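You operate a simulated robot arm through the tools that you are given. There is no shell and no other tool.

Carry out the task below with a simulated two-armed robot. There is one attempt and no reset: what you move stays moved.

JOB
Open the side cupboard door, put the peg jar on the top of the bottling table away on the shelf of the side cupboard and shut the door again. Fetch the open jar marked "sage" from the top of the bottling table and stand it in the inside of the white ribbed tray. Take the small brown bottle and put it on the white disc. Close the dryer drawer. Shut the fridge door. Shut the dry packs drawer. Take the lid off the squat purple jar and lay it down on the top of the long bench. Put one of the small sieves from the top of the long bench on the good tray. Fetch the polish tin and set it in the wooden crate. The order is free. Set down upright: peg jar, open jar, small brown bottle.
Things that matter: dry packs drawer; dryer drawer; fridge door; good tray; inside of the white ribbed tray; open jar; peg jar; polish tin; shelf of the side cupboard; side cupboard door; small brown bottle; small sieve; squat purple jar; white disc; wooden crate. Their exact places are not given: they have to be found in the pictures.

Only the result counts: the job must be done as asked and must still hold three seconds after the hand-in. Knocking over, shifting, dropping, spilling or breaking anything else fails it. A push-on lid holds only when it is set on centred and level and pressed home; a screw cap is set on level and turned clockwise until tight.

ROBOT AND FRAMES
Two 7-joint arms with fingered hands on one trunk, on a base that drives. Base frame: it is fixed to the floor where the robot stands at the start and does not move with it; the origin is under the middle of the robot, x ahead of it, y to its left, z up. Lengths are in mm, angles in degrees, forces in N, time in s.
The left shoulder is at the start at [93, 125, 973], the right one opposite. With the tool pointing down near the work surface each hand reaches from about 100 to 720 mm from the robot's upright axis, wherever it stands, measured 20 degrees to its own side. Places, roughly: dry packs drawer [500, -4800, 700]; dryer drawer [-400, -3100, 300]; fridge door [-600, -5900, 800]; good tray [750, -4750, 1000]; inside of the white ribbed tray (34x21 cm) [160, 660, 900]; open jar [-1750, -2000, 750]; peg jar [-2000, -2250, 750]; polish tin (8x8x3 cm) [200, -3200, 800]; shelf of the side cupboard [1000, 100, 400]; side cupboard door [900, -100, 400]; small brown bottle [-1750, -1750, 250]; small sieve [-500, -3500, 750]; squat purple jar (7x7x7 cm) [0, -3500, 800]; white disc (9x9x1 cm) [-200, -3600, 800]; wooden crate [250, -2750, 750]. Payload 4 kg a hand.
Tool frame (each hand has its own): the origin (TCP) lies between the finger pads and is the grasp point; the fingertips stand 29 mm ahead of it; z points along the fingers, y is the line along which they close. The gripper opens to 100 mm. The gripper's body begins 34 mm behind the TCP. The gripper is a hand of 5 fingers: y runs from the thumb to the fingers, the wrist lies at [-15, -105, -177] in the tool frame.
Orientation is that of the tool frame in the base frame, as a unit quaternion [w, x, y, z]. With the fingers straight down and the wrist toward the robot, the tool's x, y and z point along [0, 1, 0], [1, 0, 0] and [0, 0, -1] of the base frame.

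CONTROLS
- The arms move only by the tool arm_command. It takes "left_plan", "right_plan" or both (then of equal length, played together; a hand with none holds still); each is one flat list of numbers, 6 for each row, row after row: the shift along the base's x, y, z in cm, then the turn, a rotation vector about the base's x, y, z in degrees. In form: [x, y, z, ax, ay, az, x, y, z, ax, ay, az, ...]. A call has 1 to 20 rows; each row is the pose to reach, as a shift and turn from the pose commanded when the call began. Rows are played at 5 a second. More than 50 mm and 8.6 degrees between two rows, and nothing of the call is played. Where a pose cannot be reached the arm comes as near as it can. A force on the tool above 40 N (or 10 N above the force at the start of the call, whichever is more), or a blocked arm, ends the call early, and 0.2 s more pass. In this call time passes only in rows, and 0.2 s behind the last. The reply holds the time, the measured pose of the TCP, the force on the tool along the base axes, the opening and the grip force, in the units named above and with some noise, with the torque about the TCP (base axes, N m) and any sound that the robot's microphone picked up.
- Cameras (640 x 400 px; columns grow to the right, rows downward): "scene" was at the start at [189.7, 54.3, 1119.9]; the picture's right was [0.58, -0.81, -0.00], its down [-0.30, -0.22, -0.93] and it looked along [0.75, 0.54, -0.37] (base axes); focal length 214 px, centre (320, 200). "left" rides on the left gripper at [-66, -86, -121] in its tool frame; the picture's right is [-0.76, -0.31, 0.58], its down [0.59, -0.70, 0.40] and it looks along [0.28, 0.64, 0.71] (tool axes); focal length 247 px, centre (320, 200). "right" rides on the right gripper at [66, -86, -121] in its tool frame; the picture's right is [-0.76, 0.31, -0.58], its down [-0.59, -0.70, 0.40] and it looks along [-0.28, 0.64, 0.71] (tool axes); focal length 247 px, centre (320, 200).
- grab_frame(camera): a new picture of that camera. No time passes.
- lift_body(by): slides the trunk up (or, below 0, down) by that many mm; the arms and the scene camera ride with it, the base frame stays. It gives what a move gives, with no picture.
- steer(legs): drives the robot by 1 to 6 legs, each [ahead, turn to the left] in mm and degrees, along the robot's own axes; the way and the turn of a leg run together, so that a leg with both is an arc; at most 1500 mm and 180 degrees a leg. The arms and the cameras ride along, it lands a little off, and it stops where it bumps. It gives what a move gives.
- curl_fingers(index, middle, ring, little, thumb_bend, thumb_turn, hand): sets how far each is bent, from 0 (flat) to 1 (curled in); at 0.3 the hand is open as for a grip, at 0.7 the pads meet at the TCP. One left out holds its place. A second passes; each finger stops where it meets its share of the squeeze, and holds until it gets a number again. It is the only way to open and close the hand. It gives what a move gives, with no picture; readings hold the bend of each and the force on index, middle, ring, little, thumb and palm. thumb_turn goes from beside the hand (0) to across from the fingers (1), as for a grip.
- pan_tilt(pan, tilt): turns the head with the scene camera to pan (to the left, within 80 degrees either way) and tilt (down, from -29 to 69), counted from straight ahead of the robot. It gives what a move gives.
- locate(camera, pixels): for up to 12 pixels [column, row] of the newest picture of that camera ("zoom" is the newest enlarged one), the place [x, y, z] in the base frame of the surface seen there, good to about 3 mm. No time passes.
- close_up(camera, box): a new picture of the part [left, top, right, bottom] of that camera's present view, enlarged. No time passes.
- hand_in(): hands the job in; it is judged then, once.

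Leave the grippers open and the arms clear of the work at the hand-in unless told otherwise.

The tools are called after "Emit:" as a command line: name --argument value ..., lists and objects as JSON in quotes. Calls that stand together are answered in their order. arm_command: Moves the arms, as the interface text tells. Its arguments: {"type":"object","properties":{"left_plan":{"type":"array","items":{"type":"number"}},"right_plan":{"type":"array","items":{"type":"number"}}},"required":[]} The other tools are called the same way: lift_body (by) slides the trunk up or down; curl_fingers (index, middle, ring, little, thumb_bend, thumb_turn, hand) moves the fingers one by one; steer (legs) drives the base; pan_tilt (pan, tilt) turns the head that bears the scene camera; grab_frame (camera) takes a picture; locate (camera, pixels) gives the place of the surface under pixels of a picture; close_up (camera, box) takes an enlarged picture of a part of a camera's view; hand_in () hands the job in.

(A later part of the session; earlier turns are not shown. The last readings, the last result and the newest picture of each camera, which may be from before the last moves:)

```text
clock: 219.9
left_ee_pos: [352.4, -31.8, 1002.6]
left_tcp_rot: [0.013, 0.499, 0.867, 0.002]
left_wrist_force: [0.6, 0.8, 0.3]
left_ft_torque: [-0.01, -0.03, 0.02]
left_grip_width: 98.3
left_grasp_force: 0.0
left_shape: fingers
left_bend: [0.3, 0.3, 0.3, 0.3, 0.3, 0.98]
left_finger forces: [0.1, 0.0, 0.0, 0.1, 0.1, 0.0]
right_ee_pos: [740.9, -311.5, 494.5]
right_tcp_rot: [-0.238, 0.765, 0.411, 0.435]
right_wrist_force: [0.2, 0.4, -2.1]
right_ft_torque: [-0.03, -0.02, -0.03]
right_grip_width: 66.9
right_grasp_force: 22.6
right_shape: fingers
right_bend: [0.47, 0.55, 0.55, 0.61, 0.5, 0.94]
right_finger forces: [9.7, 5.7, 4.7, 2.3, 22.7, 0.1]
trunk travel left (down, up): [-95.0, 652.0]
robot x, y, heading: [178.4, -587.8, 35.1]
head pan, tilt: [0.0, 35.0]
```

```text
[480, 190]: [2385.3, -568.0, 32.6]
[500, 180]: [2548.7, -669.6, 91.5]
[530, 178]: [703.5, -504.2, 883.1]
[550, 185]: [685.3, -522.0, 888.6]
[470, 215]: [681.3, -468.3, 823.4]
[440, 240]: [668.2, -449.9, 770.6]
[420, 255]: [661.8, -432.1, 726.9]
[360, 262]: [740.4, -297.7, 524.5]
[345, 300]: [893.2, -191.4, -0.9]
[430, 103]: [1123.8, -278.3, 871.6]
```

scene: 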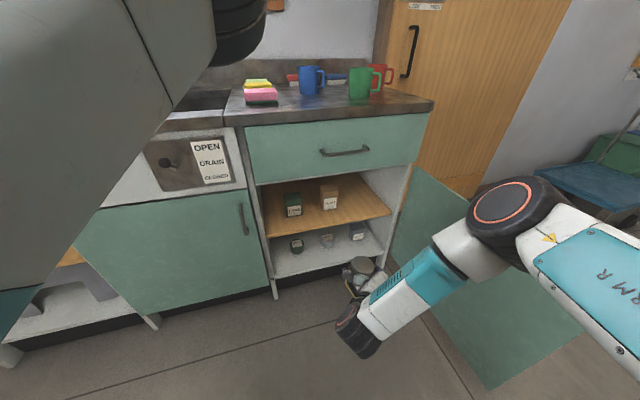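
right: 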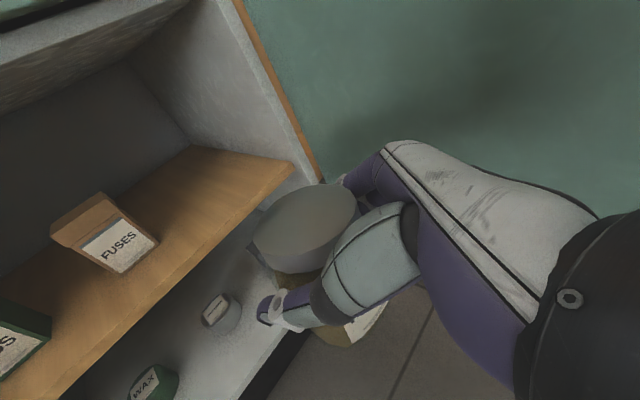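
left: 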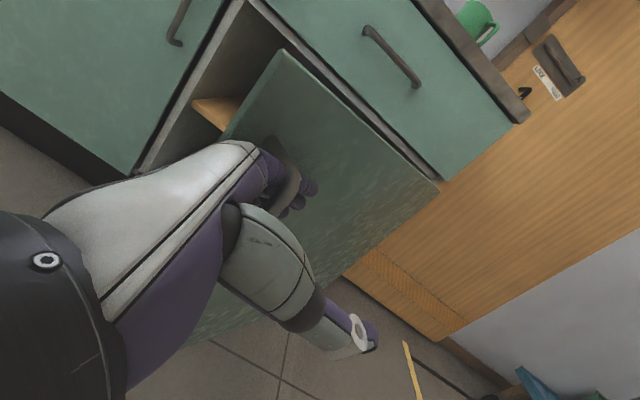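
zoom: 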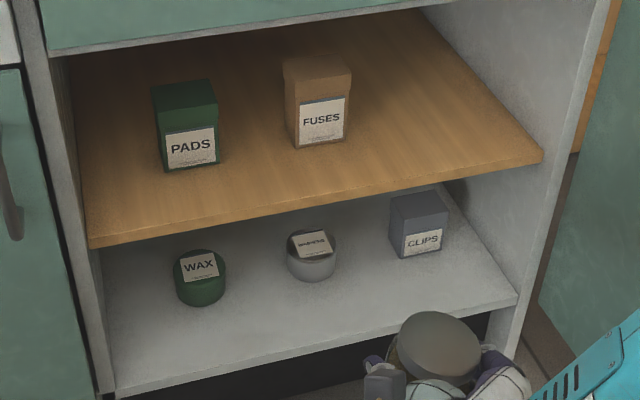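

Elbow front will end ~55 mm short of the counter. I drive in 330 mm first.

Emit:
steer --legs '[[0, -1.6], [330, 0]]'

Emit:
grab_frame --camera "scene"

Emit:
grab_frame --camera "right"

```text
clock: 222.5
left_ee_pos: [636.3, 143.6, 1002.8]
left_tcp_rot: [0.013, 0.507, 0.862, 0.002]
left_wrist_force: [0.2, 1.1, 0.4]
left_ft_torque: [0.02, -0.02, -0.03]
left_grip_width: 98.6
left_grasp_force: 0.1
left_shape: fingers
left_bend: [0.3, 0.3, 0.3, 0.3, 0.3, 0.98]
left_finger forces: [0.0, 0.0, 0.0, 0.1, 0.0, 0.0]
right_ee_pos: [1018.8, -143.7, 493.5]
right_tcp_rot: [-0.233, 0.77, 0.403, 0.437]
right_wrist_force: [-0.2, -0.9, -1.6]
right_ft_torque: [0.0, -0.02, 0.03]
right_grip_width: 66.8
right_grasp_force: 22.6
right_shape: fingers
right_bend: [0.47, 0.55, 0.55, 0.61, 0.5, 0.94]
right_finger forces: [9.8, 5.7, 4.7, 2.4, 22.6, 0.0]
trunk travel left (down, up): [-95.0, 652.0]
robot x, y, heading: [452.2, -404.9, 33.4]
head pan, tilt: [0.0, 35.0]
```

```text
taken
```

scene: 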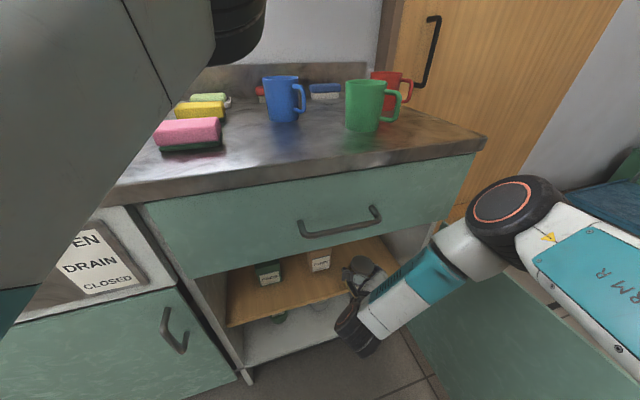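

```text
taken
```

right: 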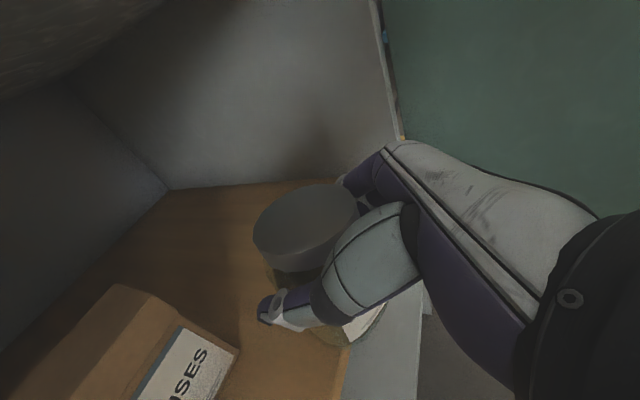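

The jar is over the shelf edge now, clear of the FUSES box. I go 60 mm further.

Emit:
steer --legs '[[62, 0]]'

Emit:
grab_frame --camera "right"

Emit:
grab_frame --camera "scene"

```text
clock: 223.4
left_ee_pos: [686.1, 177.3, 1001.3]
left_tcp_rot: [0.013, 0.508, 0.861, 0.001]
left_wrist_force: [-0.5, 0.3, 0.5]
left_ft_torque: [-0.01, 0.03, -0.01]
left_grip_width: 98.3
left_grasp_force: 0.0
left_shape: fingers
left_bend: [0.3, 0.3, 0.3, 0.3, 0.3, 0.98]
left_finger forces: [0.0, 0.1, 0.0, 0.1, 0.1, 0.0]
right_ee_pos: [1068.3, -111.6, 493.2]
right_tcp_rot: [-0.233, 0.77, 0.402, 0.437]
right_wrist_force: [0.3, 0.5, -2.3]
right_ft_torque: [-0.01, 0.03, -0.02]
right_grip_width: 66.8
right_grasp_force: 22.6
right_shape: fingers
right_bend: [0.47, 0.55, 0.55, 0.61, 0.5, 0.94]
right_finger forces: [9.6, 5.7, 4.7, 2.4, 22.6, 0.0]
trunk travel left (down, up): [-95.0, 652.0]
robot x, y, heading: [495.7, -375.3, 33.9]
head pan, tilt: [0.0, 35.0]
```

```text
taken
```

right: 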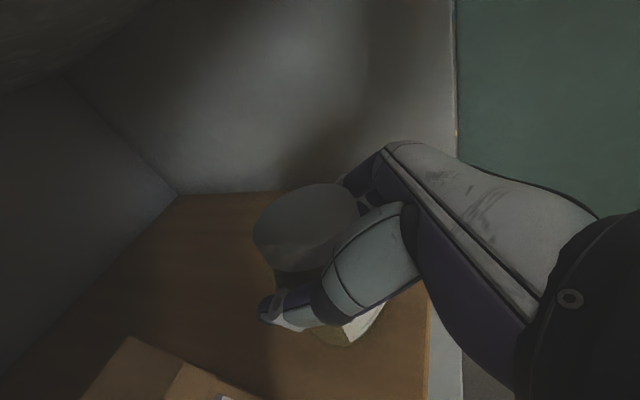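

```text
taken
```

scene: 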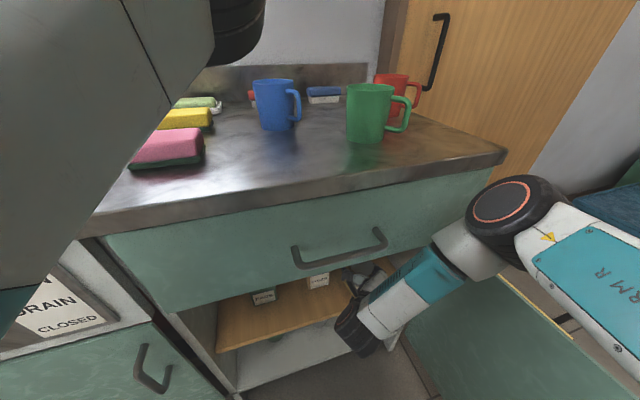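

TCP is at U≈930, N≈538. I lower the jar onto the shelf in small steps.

Emit:
arm_command --right_plan '[0, 0, -0.5, 0, 0, 0, 0, 0, -0.9, 0, 0, 0, 0, 0, -1.1, 0, 0, 0, 0, 0, -1.3, 0, 0, 0]'

```text
clock: 224.4
left_ee_pos: [685.6, 177.0, 1002.3]
left_tcp_rot: [0.014, 0.508, 0.861, 0.0]
left_wrist_force: [0.2, 0.0, 0.0]
left_ft_torque: [0.04, -0.02, 0.0]
left_grip_width: 98.3
left_grasp_force: 0.1
left_shape: fingers
left_bend: [0.3, 0.3, 0.3, 0.3, 0.3, 0.98]
left_finger forces: [0.1, 0.0, 0.0, 0.0, 0.1, 0.0]
right_ee_pos: [1068.0, -111.0, 480.7]
right_tcp_rot: [-0.233, 0.77, 0.402, 0.437]
right_wrist_force: [-0.3, -0.3, -2.8]
right_ft_torque: [-0.02, -0.03, 0.01]
right_grip_width: 66.9
right_grasp_force: 22.6
right_shape: fingers
right_bend: [0.47, 0.55, 0.55, 0.61, 0.5, 0.94]
right_finger forces: [9.7, 5.6, 4.7, 2.3, 22.6, 0.0]
trunk travel left (down, up): [-95.0, 652.0]
robot x, y, heading: [500.6, -372.9, 33.7]
head pan, tilt: [0.0, 35.0]
```

Not touching yet; I lower a few more millimetres.

Emit:
arm_command --right_plan '[0, 0, -0.15, 0, 0, 0, 0, 0, -0.3, 0, 0, 0, 0, 0, -0.45, 0, 0, 0]'

```text
clock: 225.2
left_ee_pos: [684.7, 177.0, 1003.8]
left_tcp_rot: [0.013, 0.508, 0.862, 0.001]
left_wrist_force: [-0.1, -0.1, -0.8]
left_ft_torque: [-0.02, -0.02, 0.0]
left_grip_width: 98.2
left_grasp_force: 0.0
left_shape: fingers
left_bend: [0.3, 0.3, 0.3, 0.3, 0.3, 0.98]
left_finger forces: [0.0, 0.0, 0.0, 0.1, 0.0, 0.0]
right_ee_pos: [1068.1, -110.9, 479.0]
right_tcp_rot: [-0.234, 0.768, 0.403, 0.439]
right_wrist_force: [-1.4, -2.1, 12.7]
right_ft_torque: [-0.12, -0.1, 0.01]
right_grip_width: 66.6
right_grasp_force: 22.3
right_shape: fingers
right_bend: [0.47, 0.55, 0.55, 0.61, 0.5, 0.93]
right_finger forces: [9.0, 5.4, 4.9, 2.6, 23.5, 0.0]
trunk travel left (down, up): [-95.0, 652.0]
robot x, y, heading: [499.2, -373.0, 33.8]
head pan, tilt: [0.0, 35.0]
```

Contact (12.7 N). I ease up 2 mm and release.

Emit:
arm_command --right_plan '[0, 0, 0.2, 0, 0, 0]'

Emit:
curl_fingers --hand "right" --index 0.4 --middle 0.45 --ring 0.45 --little 0.5 --thumb_bend 0.42

Emit:
curl_fingers --hand "right" --index 0.3 --middle 0.3 --ring 0.3 --little 0.3 --thumb_bend 0.3

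Emit:
grab_frame --camera "right"

```text
clock: 225.6
left_ee_pos: [684.9, 177.2, 1002.1]
left_tcp_rot: [0.013, 0.508, 0.861, 0.001]
left_wrist_force: [0.0, 0.6, -0.5]
left_ft_torque: [0.01, 0.0, -0.01]
left_grip_width: 98.5
left_grasp_force: 0.0
left_shape: fingers
left_bend: [0.3, 0.3, 0.3, 0.3, 0.3, 0.98]
left_finger forces: [0.0, 0.1, 0.0, 0.0, 0.0, 0.0]
right_ee_pos: [1066.9, -111.4, 478.4]
right_tcp_rot: [-0.233, 0.77, 0.402, 0.438]
right_wrist_force: [0.8, 0.7, 9.1]
right_ft_torque: [-0.03, -0.16, 0.02]
right_grip_width: 66.8
right_grasp_force: 22.1
right_shape: fingers
right_bend: [0.47, 0.55, 0.55, 0.61, 0.5, 0.93]
right_finger forces: [9.4, 5.5, 4.4, 2.0, 23.0, 0.0]
trunk travel left (down, up): [-95.0, 652.0]
robot x, y, heading: [498.4, -372.5, 33.7]
head pan, tilt: [0.0, 35.0]
```

```text
clock: 226.6
left_ee_pos: [684.9, 176.9, 1002.8]
left_tcp_rot: [0.013, 0.508, 0.861, 0.0]
left_wrist_force: [-0.7, 0.9, -0.4]
left_ft_torque: [-0.01, -0.03, -0.01]
left_grip_width: 98.4
left_grasp_force: 0.1
left_shape: fingers
left_bend: [0.3, 0.3, 0.3, 0.3, 0.3, 0.98]
left_finger forces: [0.0, 0.0, 0.0, 0.0, 0.0, 0.1]
right_ee_pos: [1068.6, -111.8, 478.0]
right_tcp_rot: [-0.233, 0.77, 0.401, 0.437]
right_wrist_force: [-0.3, -0.2, -0.8]
right_ft_torque: [-0.04, -0.02, 0.0]
right_grip_width: 73.0
right_grasp_force: 0.2
right_shape: fingers
right_bend: [0.4, 0.45, 0.45, 0.5, 0.42, 0.98]
right_finger forces: [0.0, 0.1, 0.1, 0.0, 0.5, 0.0]
trunk travel left (down, up): [-95.0, 652.0]
robot x, y, heading: [497.8, -374.1, 33.8]
head pan, tilt: [0.0, 35.0]
```

```text
clock: 227.6
left_ee_pos: [686.8, 177.4, 1003.4]
left_tcp_rot: [0.012, 0.508, 0.861, 0.001]
left_wrist_force: [-0.2, -0.3, 0.0]
left_ft_torque: [0.0, 0.01, 0.0]
left_grip_width: 98.6
left_grasp_force: 0.0
left_shape: fingers
left_bend: [0.3, 0.3, 0.3, 0.3, 0.3, 0.98]
left_finger forces: [0.0, 0.1, 0.1, 0.1, 0.0, 0.0]
right_ee_pos: [1066.6, -111.9, 477.7]
right_tcp_rot: [-0.233, 0.769, 0.402, 0.438]
right_wrist_force: [-0.4, -0.2, -0.1]
right_ft_torque: [0.01, 0.02, -0.03]
right_grip_width: 98.2
right_grasp_force: 0.0
right_shape: fingers
right_bend: [0.3, 0.3, 0.3, 0.3, 0.3, 0.98]
right_finger forces: [0.1, 0.1, 0.1, 0.1, 0.1, 0.0]
trunk travel left (down, up): [-95.0, 652.0]
robot x, y, heading: [500.4, -372.8, 33.8]
head pan, tilt: [0.0, 35.0]
```

```text
taken
```

right: 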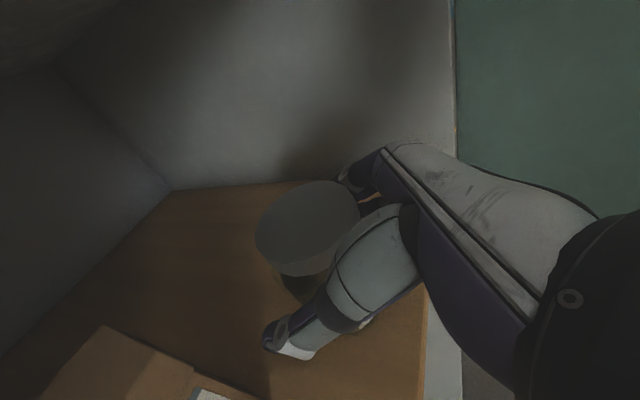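

Released. I withdraw the right hand straight back (south) by the arm first, so the fingers don't drag the jar.

Emit:
arm_command --right_plan '[-1.2, -1.6, 0.3, 0, 0, 0, -2.4, -3.2, 0.6, 0, 0, 0, -4.1, -5.7, 1.0, 0, 0, 0, -5.9, -8.1, 1.5, 0, 0, 0, -7.6, -10.5, 1.5, 0, 0, 0]'

Emit:
grab_frame --camera "right"

Emit:
grab_frame --camera "scene"

```text
clock: 228.8
left_ee_pos: [684.3, 177.6, 1002.1]
left_tcp_rot: [0.013, 0.508, 0.861, 0.0]
left_wrist_force: [0.6, -0.4, 0.8]
left_ft_torque: [0.02, 0.0, 0.01]
left_grip_width: 98.3
left_grasp_force: 0.1
left_shape: fingers
left_bend: [0.3, 0.3, 0.3, 0.3, 0.3, 0.98]
left_finger forces: [0.0, 0.0, 0.0, 0.1, 0.0, 0.1]
right_ee_pos: [976.5, -183.4, 511.2]
right_tcp_rot: [-0.228, 0.774, 0.398, 0.436]
right_wrist_force: [-0.2, 0.2, -0.2]
right_ft_torque: [0.01, -0.02, -0.04]
right_grip_width: 98.8
right_grasp_force: 0.0
right_shape: fingers
right_bend: [0.3, 0.3, 0.3, 0.3, 0.3, 0.98]
right_finger forces: [0.1, 0.0, 0.0, 0.0, 0.1, 0.0]
right hand out of reach, approached as far as the arm can: row 2, 3, 4, 5
trunk travel left (down, up): [-95.0, 652.0]
robot x, y, heading: [499.4, -375.8, 33.8]
head pan, tilt: [0.0, 35.0]
```

```text
taken
```

right: 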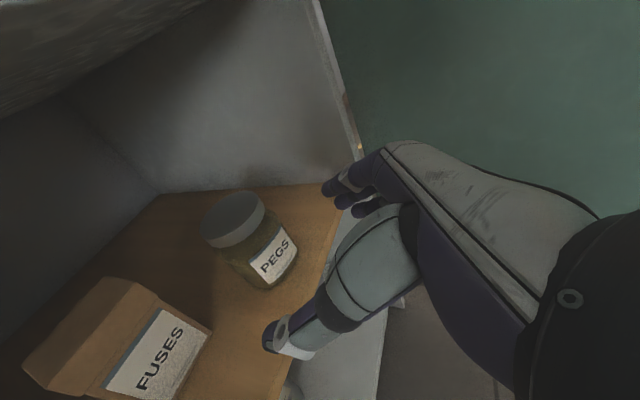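

```text
taken
```

scene: 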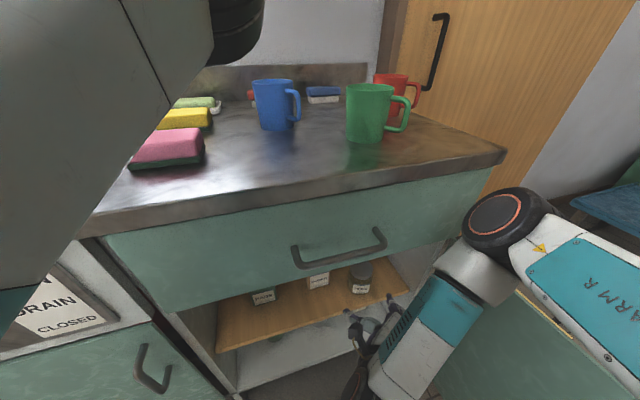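

The peg jar stands upright on the shelf. I back out, then raise the right hand above door height.

Emit:
steer --legs '[[-330, 0]]'

Emit:
arm_command --right_plan '[0, 0, 4.5, 0, 0, 0, 0, 0, 9, 0, 0, 0, 0, 0, 13.5, 0, 0, 0, 0, 0, 18, 0, 0, 0, 0, 0, 22.5, 0, 0, 0, 0, 0, 27, 0, 0, 0]'

Emit:
grab_frame --camera "scene"

```text
clock: 231.0
left_ee_pos: [412.3, -5.3, 1002.8]
left_tcp_rot: [0.013, 0.508, 0.861, 0.001]
left_wrist_force: [0.2, -0.1, 0.1]
left_ft_torque: [0.01, 0.0, 0.0]
left_grip_width: 98.4
left_grasp_force: 0.0
left_shape: fingers
left_bend: [0.3, 0.3, 0.3, 0.3, 0.3, 0.98]
left_finger forces: [0.1, 0.1, 0.1, 0.1, 0.0, 0.0]
right_ee_pos: [703.8, -364.9, 508.3]
right_tcp_rot: [-0.227, 0.774, 0.398, 0.437]
right_wrist_force: [-0.7, -0.3, 1.1]
right_ft_torque: [0.02, 0.01, -0.02]
right_grip_width: 98.4
right_grasp_force: 0.0
right_shape: fingers
right_bend: [0.3, 0.3, 0.3, 0.3, 0.3, 0.98]
right_finger forces: [0.1, 0.0, 0.0, 0.1, 0.0, 0.0]
trunk travel left (down, up): [-95.0, 652.0]
robot x, y, heading: [227.1, -551.0, 33.4]
head pan, tilt: [0.0, 35.0]
```

```text
clock: 232.4
left_ee_pos: [411.8, -3.9, 1002.5]
left_tcp_rot: [0.013, 0.507, 0.862, 0.0]
left_wrist_force: [-0.8, 1.2, -0.9]
left_ft_torque: [0.01, 0.01, 0.03]
left_grip_width: 98.4
left_grasp_force: 0.1
left_shape: fingers
left_bend: [0.3, 0.3, 0.3, 0.3, 0.3, 0.98]
left_finger forces: [0.1, 0.0, 0.1, 0.0, 0.0, 0.0]
right_ee_pos: [712.5, -339.9, 776.2]
right_tcp_rot: [-0.227, 0.775, 0.398, 0.436]
right_wrist_force: [0.2, 0.0, -0.7]
right_ft_torque: [-0.02, 0.04, -0.01]
right_grip_width: 98.6
right_grasp_force: 0.0
right_shape: fingers
right_bend: [0.3, 0.3, 0.3, 0.3, 0.3, 0.98]
right_finger forces: [0.0, 0.0, 0.1, 0.0, 0.0, 0.0]
right hand out of reach, approached as far as the arm can: row 5, 6
trunk travel left (down, up): [-95.0, 652.0]
robot x, y, heading: [225.3, -552.8, 33.6]
head pan, tilt: [0.0, 35.0]
```

```text
taken
```

scene: 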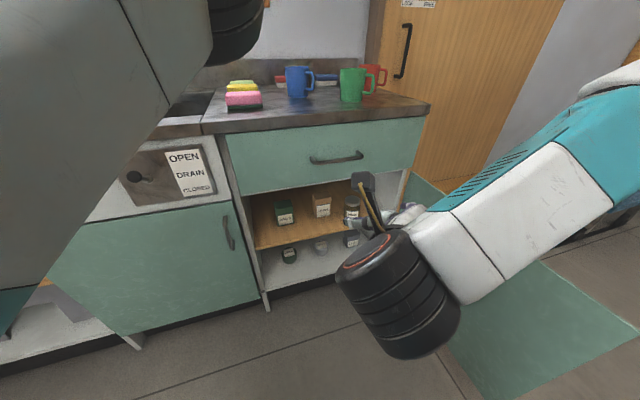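

Now I drive round to the outer side of the open door.

Emit:
steer --legs '[[0, -88], [412, 0], [0, 70]]'

Emit:
grab_frame --camera "scene"

```text
clock: 241.8
left_ee_pos: [812.3, -410.4, 1002.9]
left_tcp_rot: [0.012, 0.63, 0.777, -0.001]
left_wrist_force: [0.7, 0.3, 0.1]
left_ft_torque: [-0.03, 0.01, -0.01]
left_grip_width: 98.4
left_grasp_force: 0.1
left_shape: fingers
left_bend: [0.3, 0.3, 0.3, 0.3, 0.3, 0.98]
left_finger forces: [0.0, 0.0, 0.1, 0.1, 0.0, 0.1]
right_ee_pos: [1000.4, -820.1, 774.9]
right_tcp_rot: [-0.16, 0.825, 0.278, 0.465]
right_wrist_force: [-0.4, -0.2, -1.5]
right_ft_torque: [0.02, -0.04, 0.02]
right_grip_width: 98.6
right_grasp_force: 0.0
right_shape: fingers
right_bend: [0.3, 0.3, 0.3, 0.3, 0.3, 0.98]
right_finger forces: [0.0, 0.1, 0.0, 0.0, 0.0, 0.0]
trunk travel left (down, up): [-95.0, 652.0]
robot x, y, heading: [478.3, -883.5, 16.5]
head pan, tilt: [0.0, 35.0]
```

```text
taken
```

scene: 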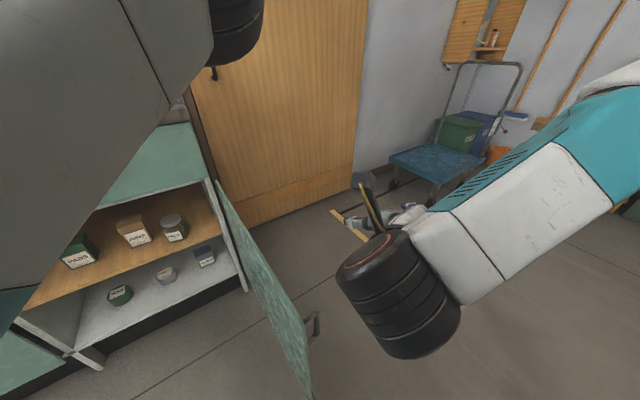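

The hand is on the outer side of the door. I make a fist and lower it to z≈560.

Emit:
curl_fingers --hand "right" --index 0.75 --middle 0.75 --ring 0.75 --little 0.75 --thumb_bend 0.7

Emit:
arm_command --right_plan '[0, 0, -4.3, 0, 0, 0, 0, 0, -8.6, 0, 0, 0, 0, 0, -12.9, 0, 0, 0, 0, 0, -17.2, 0, 0, 0, 0, 0, -21.5, 0, 0, 0]'

Emit:
grab_frame --camera "scene"

```text
clock: 242.8
left_ee_pos: [811.4, -409.0, 1002.1]
left_tcp_rot: [0.013, 0.63, 0.776, -0.002]
left_wrist_force: [0.9, 0.2, 0.2]
left_ft_torque: [-0.01, 0.0, 0.05]
left_grip_width: 98.1
left_grasp_force: 0.1
left_shape: fingers
left_bend: [0.3, 0.3, 0.3, 0.3, 0.3, 0.98]
left_finger forces: [0.0, 0.0, 0.1, 0.1, 0.0, 0.0]
right_ee_pos: [1000.6, -820.3, 774.7]
right_tcp_rot: [-0.16, 0.825, 0.277, 0.465]
right_wrist_force: [-0.4, 0.4, -0.3]
right_ft_torque: [-0.01, 0.02, 0.03]
right_grip_width: 0.1
right_grasp_force: 0.1
right_shape: fingers
right_bend: [0.75, 0.75, 0.75, 0.75, 0.69, 0.98]
right_finger forces: [0.0, 0.1, 0.1, 0.0, 0.1, 0.0]
trunk travel left (down, up): [-95.0, 652.0]
robot x, y, heading: [471.1, -883.3, 16.4]
head pan, tilt: [0.0, 35.0]
```

```text
clock: 244.0
left_ee_pos: [811.8, -410.4, 1002.3]
left_tcp_rot: [0.012, 0.63, 0.777, -0.001]
left_wrist_force: [-0.3, 0.1, -0.2]
left_ft_torque: [0.02, 0.0, 0.0]
left_grip_width: 98.6
left_grasp_force: 0.1
left_shape: fingers
left_bend: [0.3, 0.3, 0.3, 0.3, 0.3, 0.98]
left_finger forces: [0.1, 0.1, 0.0, 0.0, 0.1, 0.0]
right_ee_pos: [999.0, -820.3, 560.4]
right_tcp_rot: [-0.16, 0.825, 0.278, 0.465]
right_wrist_force: [0.9, 0.1, 0.0]
right_ft_torque: [-0.01, -0.02, 0.01]
right_grip_width: 0.0
right_grasp_force: 0.0
right_shape: fingers
right_bend: [0.75, 0.75, 0.75, 0.75, 0.69, 0.98]
right_finger forces: [0.1, 0.1, 0.1, 0.0, 0.0, 0.0]
trunk travel left (down, up): [-95.0, 652.0]
robot x, y, heading: [471.6, -884.9, 16.5]
head pan, tilt: [0.0, 35.0]
```

```text
taken
```

scene: 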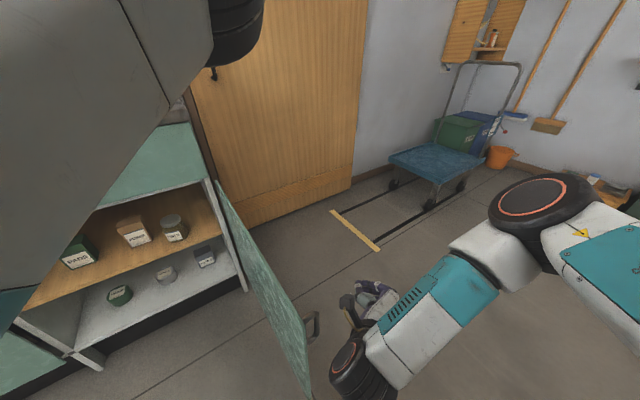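

I sweep left to push the door: turning the base left by 58°.

Emit:
steer --legs '[[0, 58]]'

Emit:
grab_frame --camera "scene"

```text
clock: 245.4
left_ee_pos: [705.0, -349.0, 1001.3]
left_tcp_rot: [0.013, 0.544, 0.839, -0.002]
left_wrist_force: [0.2, -0.2, -0.1]
left_ft_torque: [-0.01, 0.01, 0.03]
left_grip_width: 98.7
left_grasp_force: 0.1
left_shape: fingers
left_bend: [0.3, 0.3, 0.3, 0.3, 0.3, 0.98]
left_finger forces: [0.1, 0.0, 0.0, 0.0, 0.1, 0.0]
right_ee_pos: [968.1, -716.4, 557.4]
right_tcp_rot: [-0.204, 0.796, 0.367, 0.437]
right_wrist_force: [-0.6, -2.1, 0.7]
right_ft_torque: [0.1, 0.0, 0.13]
right_grip_width: 0.1
right_grasp_force: 0.0
right_shape: fingers
right_bend: [0.75, 0.75, 0.75, 0.75, 0.69, 0.98]
right_finger forces: [0.0, 0.0, 0.1, 0.0, 0.0, 0.1]
trunk travel left (down, up): [-95.0, 652.0]
robot x, y, heading: [472.7, -882.4, 28.5]
head pan, tilt: [0.0, 35.0]
stopped in leg 1: the force on the tool passed its limit at 87 N (the readings are from after the stop); the commanded pose is now the measured one
```

```text
taken
```

scene: 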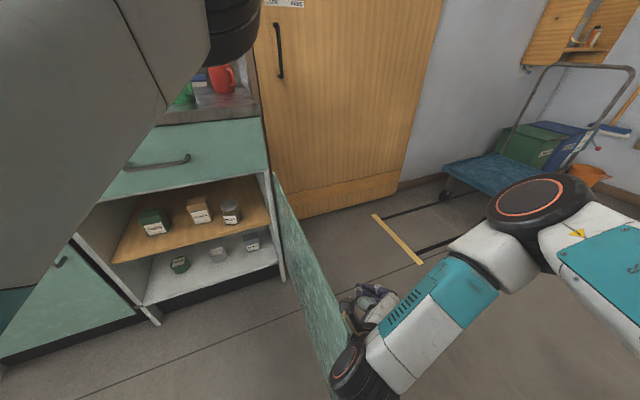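

Impact on the door stopped the turn. I check where the door and hand are.

Emit:
locate --camera "scene" --pixels '[[274, 175], [300, 235], [330, 320], [340, 350], [350, 300], [352, 315], [372, 290], [310, 290], [230, 205], [540, 200]]'

Emit:
close_up --camera "scene" --box '[250, 160, 430, 400]'

Emit:
grab_frame --camera "right"

```text
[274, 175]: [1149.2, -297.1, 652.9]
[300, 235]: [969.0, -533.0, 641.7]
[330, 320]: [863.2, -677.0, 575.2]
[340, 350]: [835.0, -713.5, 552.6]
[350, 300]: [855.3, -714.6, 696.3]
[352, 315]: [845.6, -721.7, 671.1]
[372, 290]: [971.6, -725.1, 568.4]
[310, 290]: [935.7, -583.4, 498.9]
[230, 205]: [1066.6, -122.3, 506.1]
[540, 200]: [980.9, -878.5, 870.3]
```

```text
1.67 times, centred on (340, 280) of scene
```

zoom: 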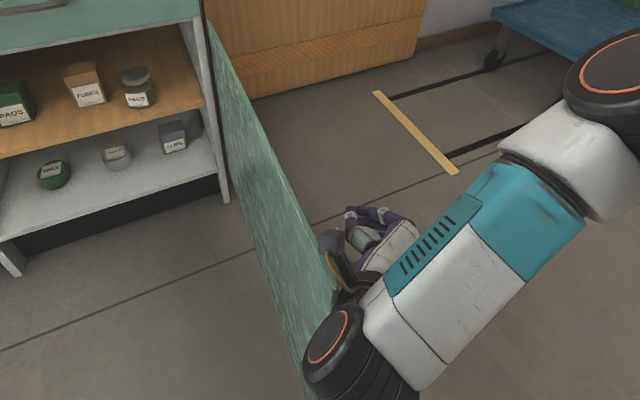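

```text
taken
```

right: 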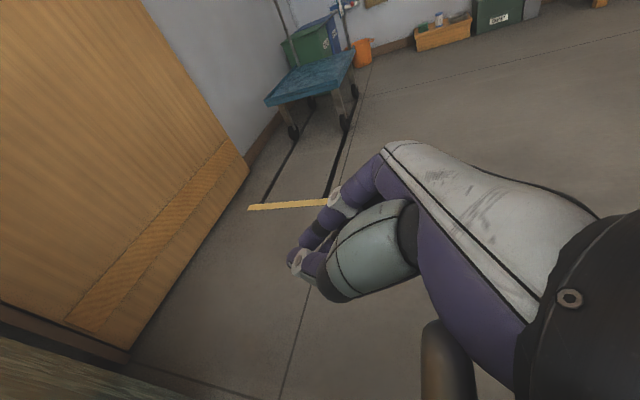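

The wrist caught the handle bar. I move the hand off to the right, back up a little so only the fist pushes near the door's edge, then push gently in small steps.

Emit:
arm_command --right_plan '[2.4, -1.8, 0, 0, 0, 0, 4.8, -3.5, 0, 0, 0, 0]'

Emit:
steer --legs '[[-110, 0]]'

Emit:
grab_frame --camera "scene"

```text
clock: 246.0
left_ee_pos: [704.8, -348.5, 1001.3]
left_tcp_rot: [0.012, 0.544, 0.839, -0.001]
left_wrist_force: [-0.6, 0.2, 0.1]
left_ft_torque: [-0.01, -0.01, -0.02]
left_grip_width: 98.8
left_grasp_force: 0.2
left_shape: fingers
left_bend: [0.3, 0.3, 0.3, 0.3, 0.3, 0.98]
left_finger forces: [0.0, 0.0, 0.0, 0.0, 0.0, 0.0]
right_ee_pos: [1014.9, -748.8, 560.6]
right_tcp_rot: [-0.202, 0.796, 0.367, 0.437]
right_wrist_force: [-0.2, -0.2, -0.2]
right_ft_torque: [-0.01, 0.0, 0.01]
right_grip_width: 0.0
right_grasp_force: 0.1
right_shape: fingers
right_bend: [0.75, 0.75, 0.75, 0.75, 0.69, 0.98]
right_finger forces: [0.0, 0.0, 0.0, 0.0, 0.1, 0.0]
right hand out of reach, approached as far as the arm can: row 2
trunk travel left (down, up): [-95.0, 652.0]
robot x, y, heading: [471.6, -882.8, 28.9]
head pan, tilt: [0.0, 35.0]
```

```text
clock: 247.2
left_ee_pos: [611.8, -399.8, 998.7]
left_tcp_rot: [0.013, 0.544, 0.839, -0.005]
left_wrist_force: [0.1, 0.7, -0.2]
left_ft_torque: [0.01, -0.01, 0.01]
left_grip_width: 98.4
left_grasp_force: 0.1
left_shape: fingers
left_bend: [0.3, 0.3, 0.3, 0.3, 0.3, 0.98]
left_finger forces: [0.1, 0.0, 0.0, 0.0, 0.0, 0.0]
right_ee_pos: [920.7, -800.9, 559.7]
right_tcp_rot: [-0.201, 0.798, 0.364, 0.436]
right_wrist_force: [1.2, -0.2, 0.6]
right_ft_torque: [0.0, 0.01, 0.03]
right_grip_width: 0.0
right_grasp_force: 0.0
right_shape: fingers
right_bend: [0.75, 0.75, 0.75, 0.75, 0.69, 0.98]
right_finger forces: [0.0, 0.0, 0.1, 0.0, 0.1, 0.1]
trunk travel left (down, up): [-95.0, 652.0]
robot x, y, heading: [374.7, -933.3, 28.9]
head pan, tilt: [0.0, 35.0]
```

```text
taken
```

scene: 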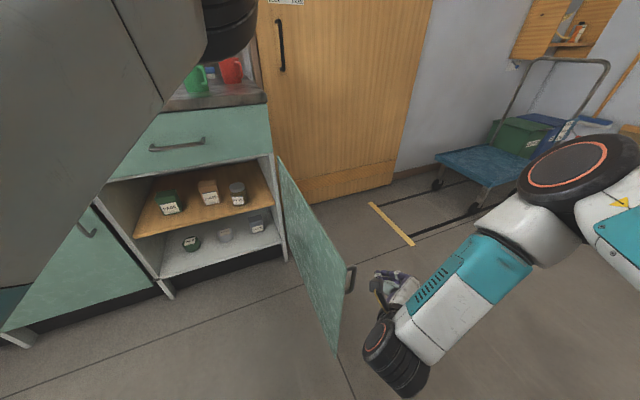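

The fist is now to the right of the handle bar. I push left slowly with the arm.

Emit:
arm_command --right_plan '[-1.6, 1.2, 0, 0, 0, 0, -3.2, 2.4, 0, 0, 0, 0, -4.9, 3.5, 0, 0, 0, 0, -6.5, 4.7, 0, 0, 0, 0, -8.1, 5.9, 0, 0, 0, 0, -9.7, 7.1, 0, 0, 0, 0, -11.3, 8.2, 0, 0, 0, 0, -12.9, 9.4, 0, 0, 0, 0, -14.6, 10.6, 0, 0, 0, 0, -16.2, 11.8, 0, 0, 0, 0]'

Emit:
grab_frame --camera "scene"

```text
clock: 249.4
left_ee_pos: [610.5, -400.8, 998.1]
left_tcp_rot: [0.013, 0.545, 0.838, -0.002]
left_wrist_force: [0.0, 0.1, 0.5]
left_ft_torque: [0.01, 0.01, -0.03]
left_grip_width: 98.4
left_grasp_force: 0.2
left_shape: fingers
left_bend: [0.3, 0.3, 0.3, 0.3, 0.3, 0.98]
left_finger forces: [0.0, 0.0, 0.0, 0.0, 0.1, 0.1]
right_ee_pos: [756.4, -683.8, 560.0]
right_tcp_rot: [-0.201, 0.798, 0.363, 0.437]
right_wrist_force: [-0.1, -1.1, 0.5]
right_ft_torque: [0.01, -0.04, -0.02]
right_grip_width: 0.1
right_grasp_force: 0.2
right_shape: fingers
right_bend: [0.75, 0.75, 0.75, 0.75, 0.69, 0.98]
right_finger forces: [0.0, 0.1, 0.1, 0.1, 0.0, 0.0]
trunk travel left (down, up): [-95.0, 652.0]
robot x, y, heading: [381.2, -931.3, 28.6]
head pan, tilt: [0.0, 35.0]
```

```text
taken
```

scene: 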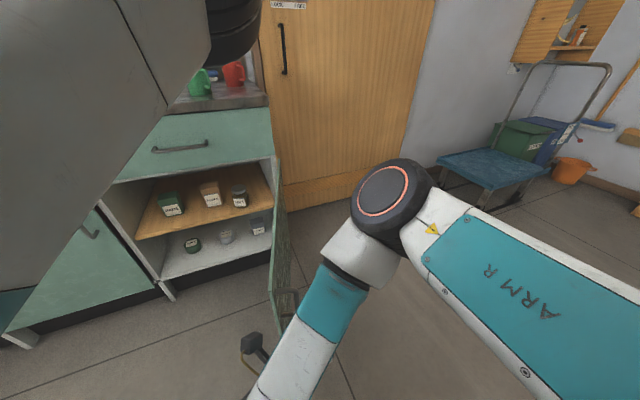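

The door swings. I read where it is now.

Emit:
locate --camera "scene" --pixels '[[279, 170], [275, 220], [271, 280], [290, 298], [350, 310], [380, 180], [300, 370], [254, 345]]'

Emit:
grab_frame --camera "right"

```text
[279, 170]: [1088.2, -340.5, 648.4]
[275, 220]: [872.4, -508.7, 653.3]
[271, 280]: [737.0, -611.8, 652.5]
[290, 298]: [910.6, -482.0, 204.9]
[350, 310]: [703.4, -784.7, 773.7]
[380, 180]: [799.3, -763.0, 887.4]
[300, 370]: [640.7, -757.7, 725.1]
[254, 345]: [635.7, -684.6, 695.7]
```

```text
taken
```

right: 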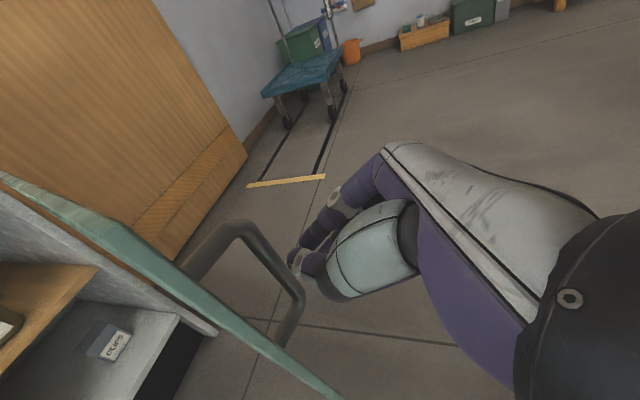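

The door is at ~74°. I continue pushing with gentle forward-left arcs of the base so that the fist follows the door's outer face.

Emit:
steer --legs '[[25, 17]]'

Emit:
grab_frame --camera "scene"

```text
clock: 250.8
left_ee_pos: [462.9, -338.6, 997.7]
left_tcp_rot: [0.014, 0.412, 0.911, -0.004]
left_wrist_force: [-0.8, 0.5, 0.3]
left_ft_torque: [0.01, 0.04, 0.01]
left_grip_width: 98.7
left_grasp_force: 0.0
left_shape: fingers
left_bend: [0.3, 0.3, 0.3, 0.3, 0.3, 0.98]
left_finger forces: [0.1, 0.0, 0.0, 0.0, 0.0, 0.1]
right_ee_pos: [687.7, -569.9, 559.6]
right_tcp_rot: [-0.263, 0.736, 0.477, 0.403]
right_wrist_force: [0.3, -0.2, 0.8]
right_ft_torque: [-0.03, -0.03, 0.04]
right_grip_width: 0.0
right_grasp_force: 0.2
right_shape: fingers
right_bend: [0.75, 0.75, 0.75, 0.75, 0.69, 0.98]
right_finger forces: [0.0, 0.0, 0.1, 0.0, 0.1, 0.0]
trunk travel left (down, up): [-95.0, 652.0]
robot x, y, heading: [396.6, -919.3, 45.7]
head pan, tilt: [0.0, 35.0]
```

```text
taken
```

scene: 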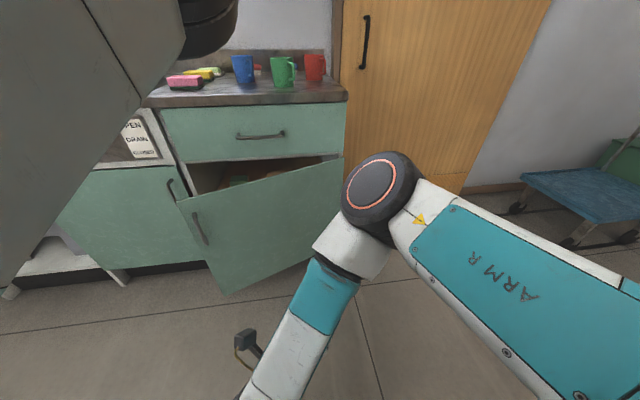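

The door swung nearly shut by itself (≈20° left). I reposition squarely in front of it to push it closed with the right fist.

Emit:
steer --legs '[[0, 98], [310, 0], [0, -90]]'

Emit:
grab_frame --camera "scene"

```text
clock: 261.1
left_ee_pos: [180.8, -145.3, 998.2]
left_tcp_rot: [0.015, 0.379, 0.925, -0.003]
left_wrist_force: [-0.1, 1.0, 0.1]
left_ft_torque: [0.01, -0.04, 0.0]
left_grip_width: 98.5
left_grasp_force: 0.0
left_shape: fingers
left_bend: [0.3, 0.3, 0.3, 0.3, 0.3, 0.98]
left_finger forces: [0.0, 0.1, 0.0, 0.1, 0.0, 0.0]
right_ee_pos: [420.2, -358.4, 560.9]
right_tcp_rot: [-0.277, 0.719, 0.502, 0.393]
right_wrist_force: [0.0, 0.1, 0.4]
right_ft_torque: [0.0, 0.0, 0.01]
right_grip_width: 0.3
right_grasp_force: 0.1
right_shape: fingers
right_bend: [0.75, 0.75, 0.75, 0.75, 0.69, 0.98]
right_finger forces: [0.0, 0.0, 0.0, 0.0, 0.0, 0.1]
trunk travel left (down, up): [-95.0, 652.0]
robot x, y, heading: [157.5, -728.7, 49.8]
head pan, tilt: [0.0, 35.0]
```

```text
taken
```

scene: 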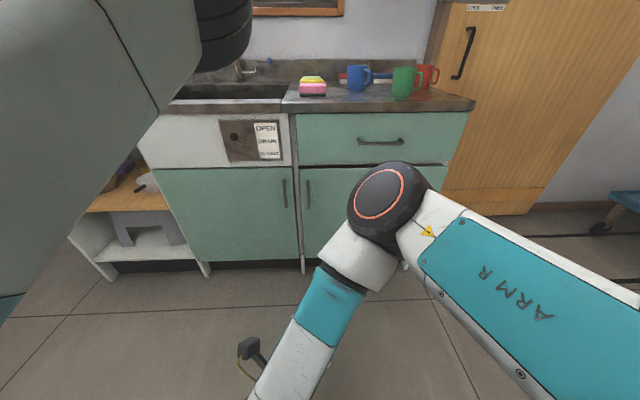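

The door looks closed now. I zoom and measure.

Emit:
close_up --camera "scene" --box '[270, 140, 480, 280]'

Emit:
locate --camera "zoom" --pixels '[[150, 130], [210, 110], [100, 150], [110, 250], [200, 60], [60, 150], [300, 60], [520, 100], [490, 150]]'

```text
2.86 times, centred on (375, 210) of scene
```

zoom: 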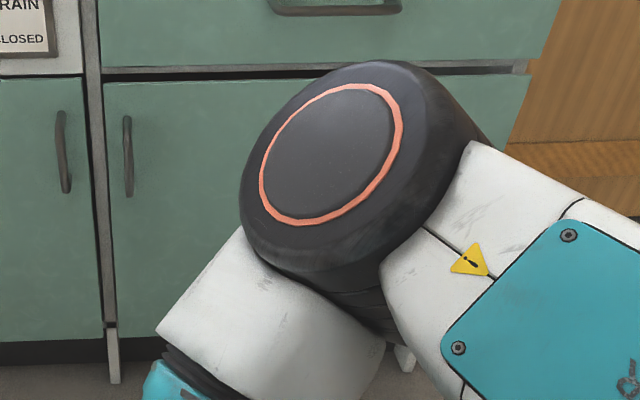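

```text
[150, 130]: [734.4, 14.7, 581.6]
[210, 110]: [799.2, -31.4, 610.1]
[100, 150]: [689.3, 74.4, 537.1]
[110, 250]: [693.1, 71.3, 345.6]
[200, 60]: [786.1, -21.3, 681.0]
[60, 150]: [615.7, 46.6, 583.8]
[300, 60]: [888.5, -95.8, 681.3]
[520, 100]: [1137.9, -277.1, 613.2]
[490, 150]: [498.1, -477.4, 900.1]
```

The door is flush with the drawer front (N≈444): closed. I back away, raise the trunk again, and re-home the arms.

Emit:
steer --legs '[[-150, 0]]'

Emit:
lift_body --by 380

Emit:
curl_fingers --hand "right" --index 0.3 --middle 0.3 --ring 0.3 --little 0.3 --thumb_bend 0.3

Emit:
grab_frame --camera "scene"

```text
clock: 262.4
left_ee_pos: [87.5, -257.5, 996.2]
left_tcp_rot: [0.016, 0.381, 0.924, -0.003]
left_wrist_force: [0.8, 1.1, -0.3]
left_ft_torque: [0.0, 0.01, 0.02]
left_grip_width: 98.5
left_grasp_force: 0.1
left_shape: fingers
left_bend: [0.3, 0.3, 0.3, 0.3, 0.3, 0.98]
left_finger forces: [0.0, 0.0, 0.0, 0.0, 0.0, 0.0]
right_ee_pos: [326.8, -473.6, 559.5]
right_tcp_rot: [-0.275, 0.721, 0.5, 0.393]
right_wrist_force: [0.1, -0.6, 0.0]
right_ft_torque: [0.02, -0.02, 0.0]
right_grip_width: 0.0
right_grasp_force: 0.0
right_shape: fingers
right_bend: [0.75, 0.75, 0.75, 0.75, 0.69, 0.98]
right_finger forces: [0.0, 0.1, 0.0, 0.0, 0.0, 0.1]
trunk travel left (down, up): [-95.0, 652.0]
robot x, y, heading: [58.2, -839.7, 49.6]
head pan, tilt: [0.0, 35.0]
```

```text
clock: 266.1
left_ee_pos: [86.5, -257.5, 1377.3]
left_tcp_rot: [0.015, 0.381, 0.924, -0.004]
left_wrist_force: [-0.5, -0.3, 0.6]
left_ft_torque: [-0.02, 0.01, 0.01]
left_grip_width: 98.4
left_grasp_force: 0.0
left_shape: fingers
left_bend: [0.3, 0.3, 0.3, 0.3, 0.3, 0.98]
left_finger forces: [0.0, 0.0, 0.0, 0.0, 0.1, 0.0]
right_ee_pos: [326.9, -472.5, 939.2]
right_tcp_rot: [-0.276, 0.72, 0.5, 0.395]
right_wrist_force: [-0.3, -0.1, 0.7]
right_ft_torque: [0.03, 0.01, -0.02]
right_grip_width: 0.1
right_grasp_force: 0.0
right_shape: fingers
right_bend: [0.75, 0.75, 0.75, 0.75, 0.69, 0.98]
right_finger forces: [0.0, 0.1, 0.0, 0.0, 0.0, 0.0]
trunk travel left (down, up): [-475.0, 272.0]
robot x, y, heading: [57.5, -841.5, 49.7]
head pan, tilt: [0.0, 35.0]
```

```text
clock: 267.1
left_ee_pos: [86.9, -256.2, 1377.8]
left_tcp_rot: [0.016, 0.382, 0.924, -0.004]
left_wrist_force: [-0.4, 0.0, -0.8]
left_ft_torque: [0.03, -0.01, -0.01]
left_grip_width: 98.5
left_grasp_force: 0.0
left_shape: fingers
left_bend: [0.3, 0.3, 0.3, 0.3, 0.3, 0.98]
left_finger forces: [0.0, 0.0, 0.0, 0.0, 0.1, 0.0]
right_ee_pos: [327.8, -471.7, 940.0]
right_tcp_rot: [-0.275, 0.72, 0.5, 0.395]
right_wrist_force: [-1.0, 0.6, -1.0]
right_ft_torque: [0.01, 0.0, 0.0]
right_grip_width: 98.4
right_grasp_force: 0.1
right_shape: fingers
right_bend: [0.3, 0.3, 0.3, 0.3, 0.3, 0.98]
right_finger forces: [0.0, 0.0, 0.0, 0.0, 0.0, 0.0]
trunk travel left (down, up): [-475.0, 272.0]
robot x, y, heading: [57.1, -840.6, 49.9]
head pan, tilt: [0.0, 35.0]
```

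```text
taken
```

scene: 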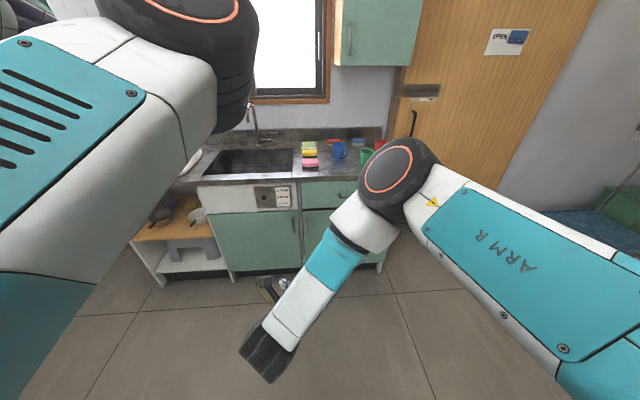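

The cupboard is shut. I try to bring the left arm back to a natural elbow-out posture by moving it low and inward over free floor.

Emit:
arm_command --left_plan '[1.55, -1.74, -3.89, 0, 0, 0, 3.11, -3.47, -7.78, 0, 0, 0, 4.66, -5.21, -11.67, 0, 0, 0, 6.22, -6.95, -15.56, 0, 0, 0, 7.77, -8.68, -19.45, 0, 0, 0, 9.33, -10.42, -23.35, 0, 0, 0, 10.88, -12.15, -27.24, 0, 0, 0, 12.44, -13.89, -31.13, 0, 0, 0, 13.99, -15.63, -35.02, 0, 0, 0, 15.55, -17.36, -38.91, 0, 0, 0, 17.1, -19.1, -42.8, 0, 0, 0]'

Emit:
grab_frame --camera "scene"

```text
clock: 268.8
left_ee_pos: [175.9, -303.5, 1093.7]
left_tcp_rot: [0.018, 0.374, 0.927, 0.008]
left_wrist_force: [0.1, 1.1, 0.0]
left_ft_torque: [-0.03, -0.06, -0.01]
left_grip_width: 98.7
left_grasp_force: 0.0
left_shape: fingers
left_bend: [0.3, 0.3, 0.3, 0.3, 0.3, 0.98]
left_finger forces: [0.1, 0.0, 0.1, 0.1, 0.0, 0.0]
left hand out of reach, approached as far as the arm can: row 1, 2, 3, 4, 5, 6, 7, 8
right_ee_pos: [341.3, -557.9, 847.3]
right_tcp_rot: [-0.183, 0.737, 0.548, 0.351]
right_wrist_force: [-0.5, -0.4, -0.1]
right_ft_torque: [-0.03, -0.05, -0.04]
right_grip_width: 98.6
right_grasp_force: 0.0
right_shape: fingers
right_bend: [0.3, 0.3, 0.3, 0.3, 0.3, 0.98]
right_finger forces: [0.0, 0.0, 0.1, 0.0, 0.0, 0.1]
trunk travel left (down, up): [-475.0, 272.0]
robot x, y, heading: [57.2, -839.8, 49.7]
head pan, tilt: [0.0, 35.0]
stopped in row 8 (right hand): the arm was blocked; the commanded pose is now the measured one
```

```text
taken
```

scene: 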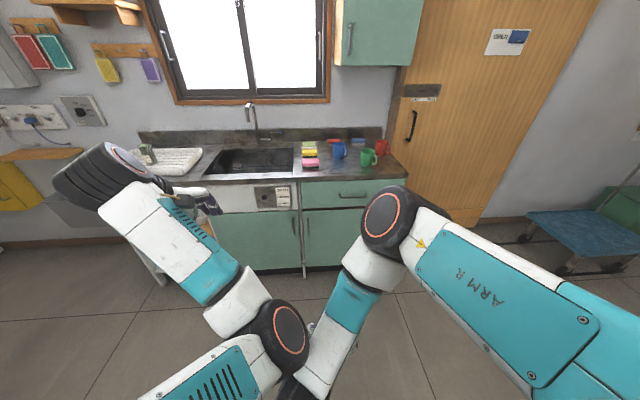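

The left elbow met the right hand. I move the right hand away to the right and up first.

Emit:
arm_command --right_plan '[3.1, -2.6, 0, 0, 0, 0, 6.1, -5.2, 0, 0, 0, 0, 9.2, -7.7, 1, 0, 0, 0, 12.2, -10.3, 3, 0, 0, 0, 15.3, -12.9, 6, 0, 0, 0, 15.3, -12.9, 10.5, 0, 0, 0, 15.3, -12.9, 15, 0, 0, 0, 15.3, -12.9, 19.5, 0, 0, 0]'

Emit:
grab_frame --camera "scene"

```text
refused: row 5 steps farther than a row can; nothing moved
```

```text
taken
```

scene: 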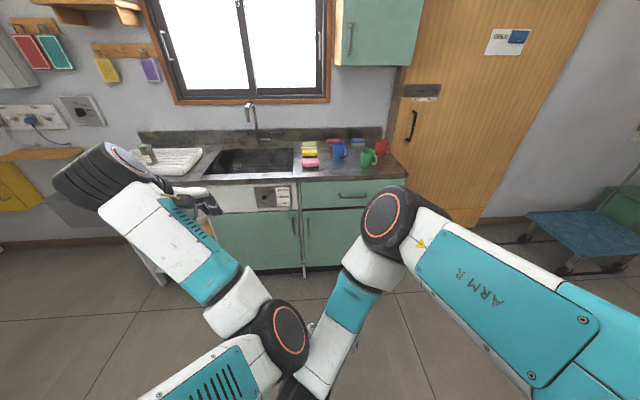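

Emit:
arm_command --right_plan '[3.1, -2.6, 0, 0, 0, 0, 6.1, -5.2, 0, 0, 0, 0, 9.2, -7.7, 1, 0, 0, 0, 12.2, -10.3, 3, 0, 0, 0, 14, -12, 6, 0, 0, 0, 15.3, -12.9, 10, 0, 0, 0, 15.3, -12.9, 14.5, 0, 0, 0, 15.3, -12.9, 19, 0, 0, 0]'

Emit:
grab_frame --camera "scene"

```text
clock: 270.6
left_ee_pos: [176.9, -306.7, 1093.9]
left_tcp_rot: [0.018, 0.374, 0.927, 0.009]
left_wrist_force: [-0.8, -0.2, -0.2]
left_ft_torque: [-0.05, 0.0, -0.02]
left_grip_width: 98.9
left_grasp_force: 0.1
left_shape: fingers
left_bend: [0.3, 0.3, 0.3, 0.3, 0.3, 0.98]
left_finger forces: [0.0, 0.0, 0.0, 0.0, 0.0, 0.0]
right_ee_pos: [504.1, -675.1, 1028.3]
right_tcp_rot: [-0.182, 0.738, 0.548, 0.349]
right_wrist_force: [-0.7, -0.7, 1.5]
right_ft_torque: [0.0, 0.01, 0.0]
right_grip_width: 98.8
right_grasp_force: 0.0
right_shape: fingers
right_bend: [0.3, 0.3, 0.3, 0.3, 0.3, 0.98]
right_finger forces: [0.1, 0.0, 0.0, 0.1, 0.1, 0.1]
right hand out of reach, approached as far as the arm can: row 4, 5, 6, 7, 8
trunk travel left (down, up): [-475.0, 272.0]
robot x, y, heading: [58.3, -836.3, 49.6]
head pan, tilt: [0.0, 35.0]
```

```text
taken
```

scene: 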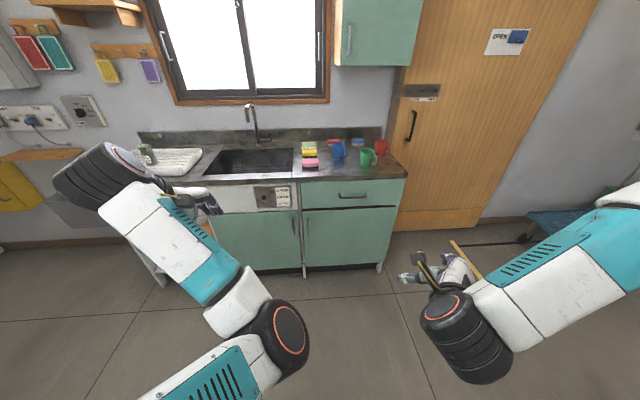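

The right hand is free. For the left arm I yaw the hand clockwise (wrist outward) to coax the elbow outward, then will yaw back.

Emit:
arm_command --left_plan '[0.5, -0.5, 0, 0, 0, -8, 1, -1, 0, 0, 0, -16, 1.5, -1.5, 0, 0, 0, -24, 2, -2, 0, 0, 0, -32, 2.5, -2.5, 0, 0, 0, -40, 3, -3, 0, 0, 0, -48, 3.5, -3.5, 0, 0, 0, -56, 4, -4, 0, 0, 0, -64, 4.5, -4.5, 0, 0, 0, -72]'

Emit:
grab_frame --camera "scene"

```text
clock: 272.6
left_ee_pos: [222.9, -350.8, 1094.2]
left_tcp_rot: [0.02, 0.848, 0.529, -0.003]
left_wrist_force: [-0.2, 1.6, -0.3]
left_ft_torque: [-0.03, -0.03, 0.01]
left_grip_width: 98.7
left_grasp_force: 0.0
left_shape: fingers
left_bend: [0.3, 0.3, 0.3, 0.3, 0.3, 0.98]
left_finger forces: [0.0, 0.0, 0.0, 0.0, 0.0, 0.0]
left hand out of reach, approached as far as the arm can: row 1, 2, 3, 4
right_ee_pos: [504.4, -673.8, 1027.0]
right_tcp_rot: [-0.181, 0.737, 0.548, 0.35]
right_wrist_force: [0.1, 0.2, -0.8]
right_ft_torque: [0.05, 0.0, -0.03]
right_grip_width: 98.7
right_grasp_force: 0.1
right_shape: fingers
right_bend: [0.3, 0.3, 0.3, 0.3, 0.3, 0.98]
right_finger forces: [0.1, 0.0, 0.0, 0.1, 0.1, 0.1]
trunk travel left (down, up): [-475.0, 272.0]
robot x, y, heading: [60.3, -839.0, 49.8]
head pan, tilt: [0.0, 35.0]
```

```text
taken
```

scene: 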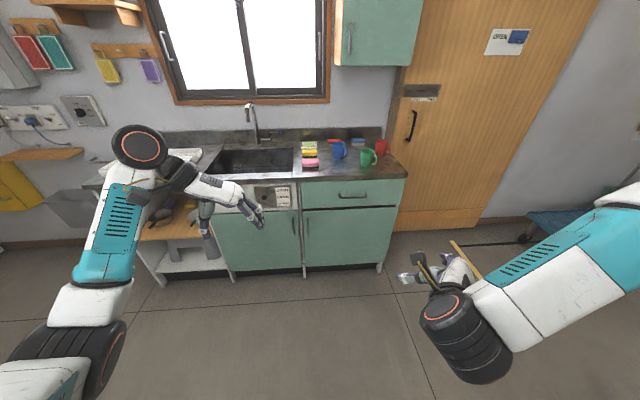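

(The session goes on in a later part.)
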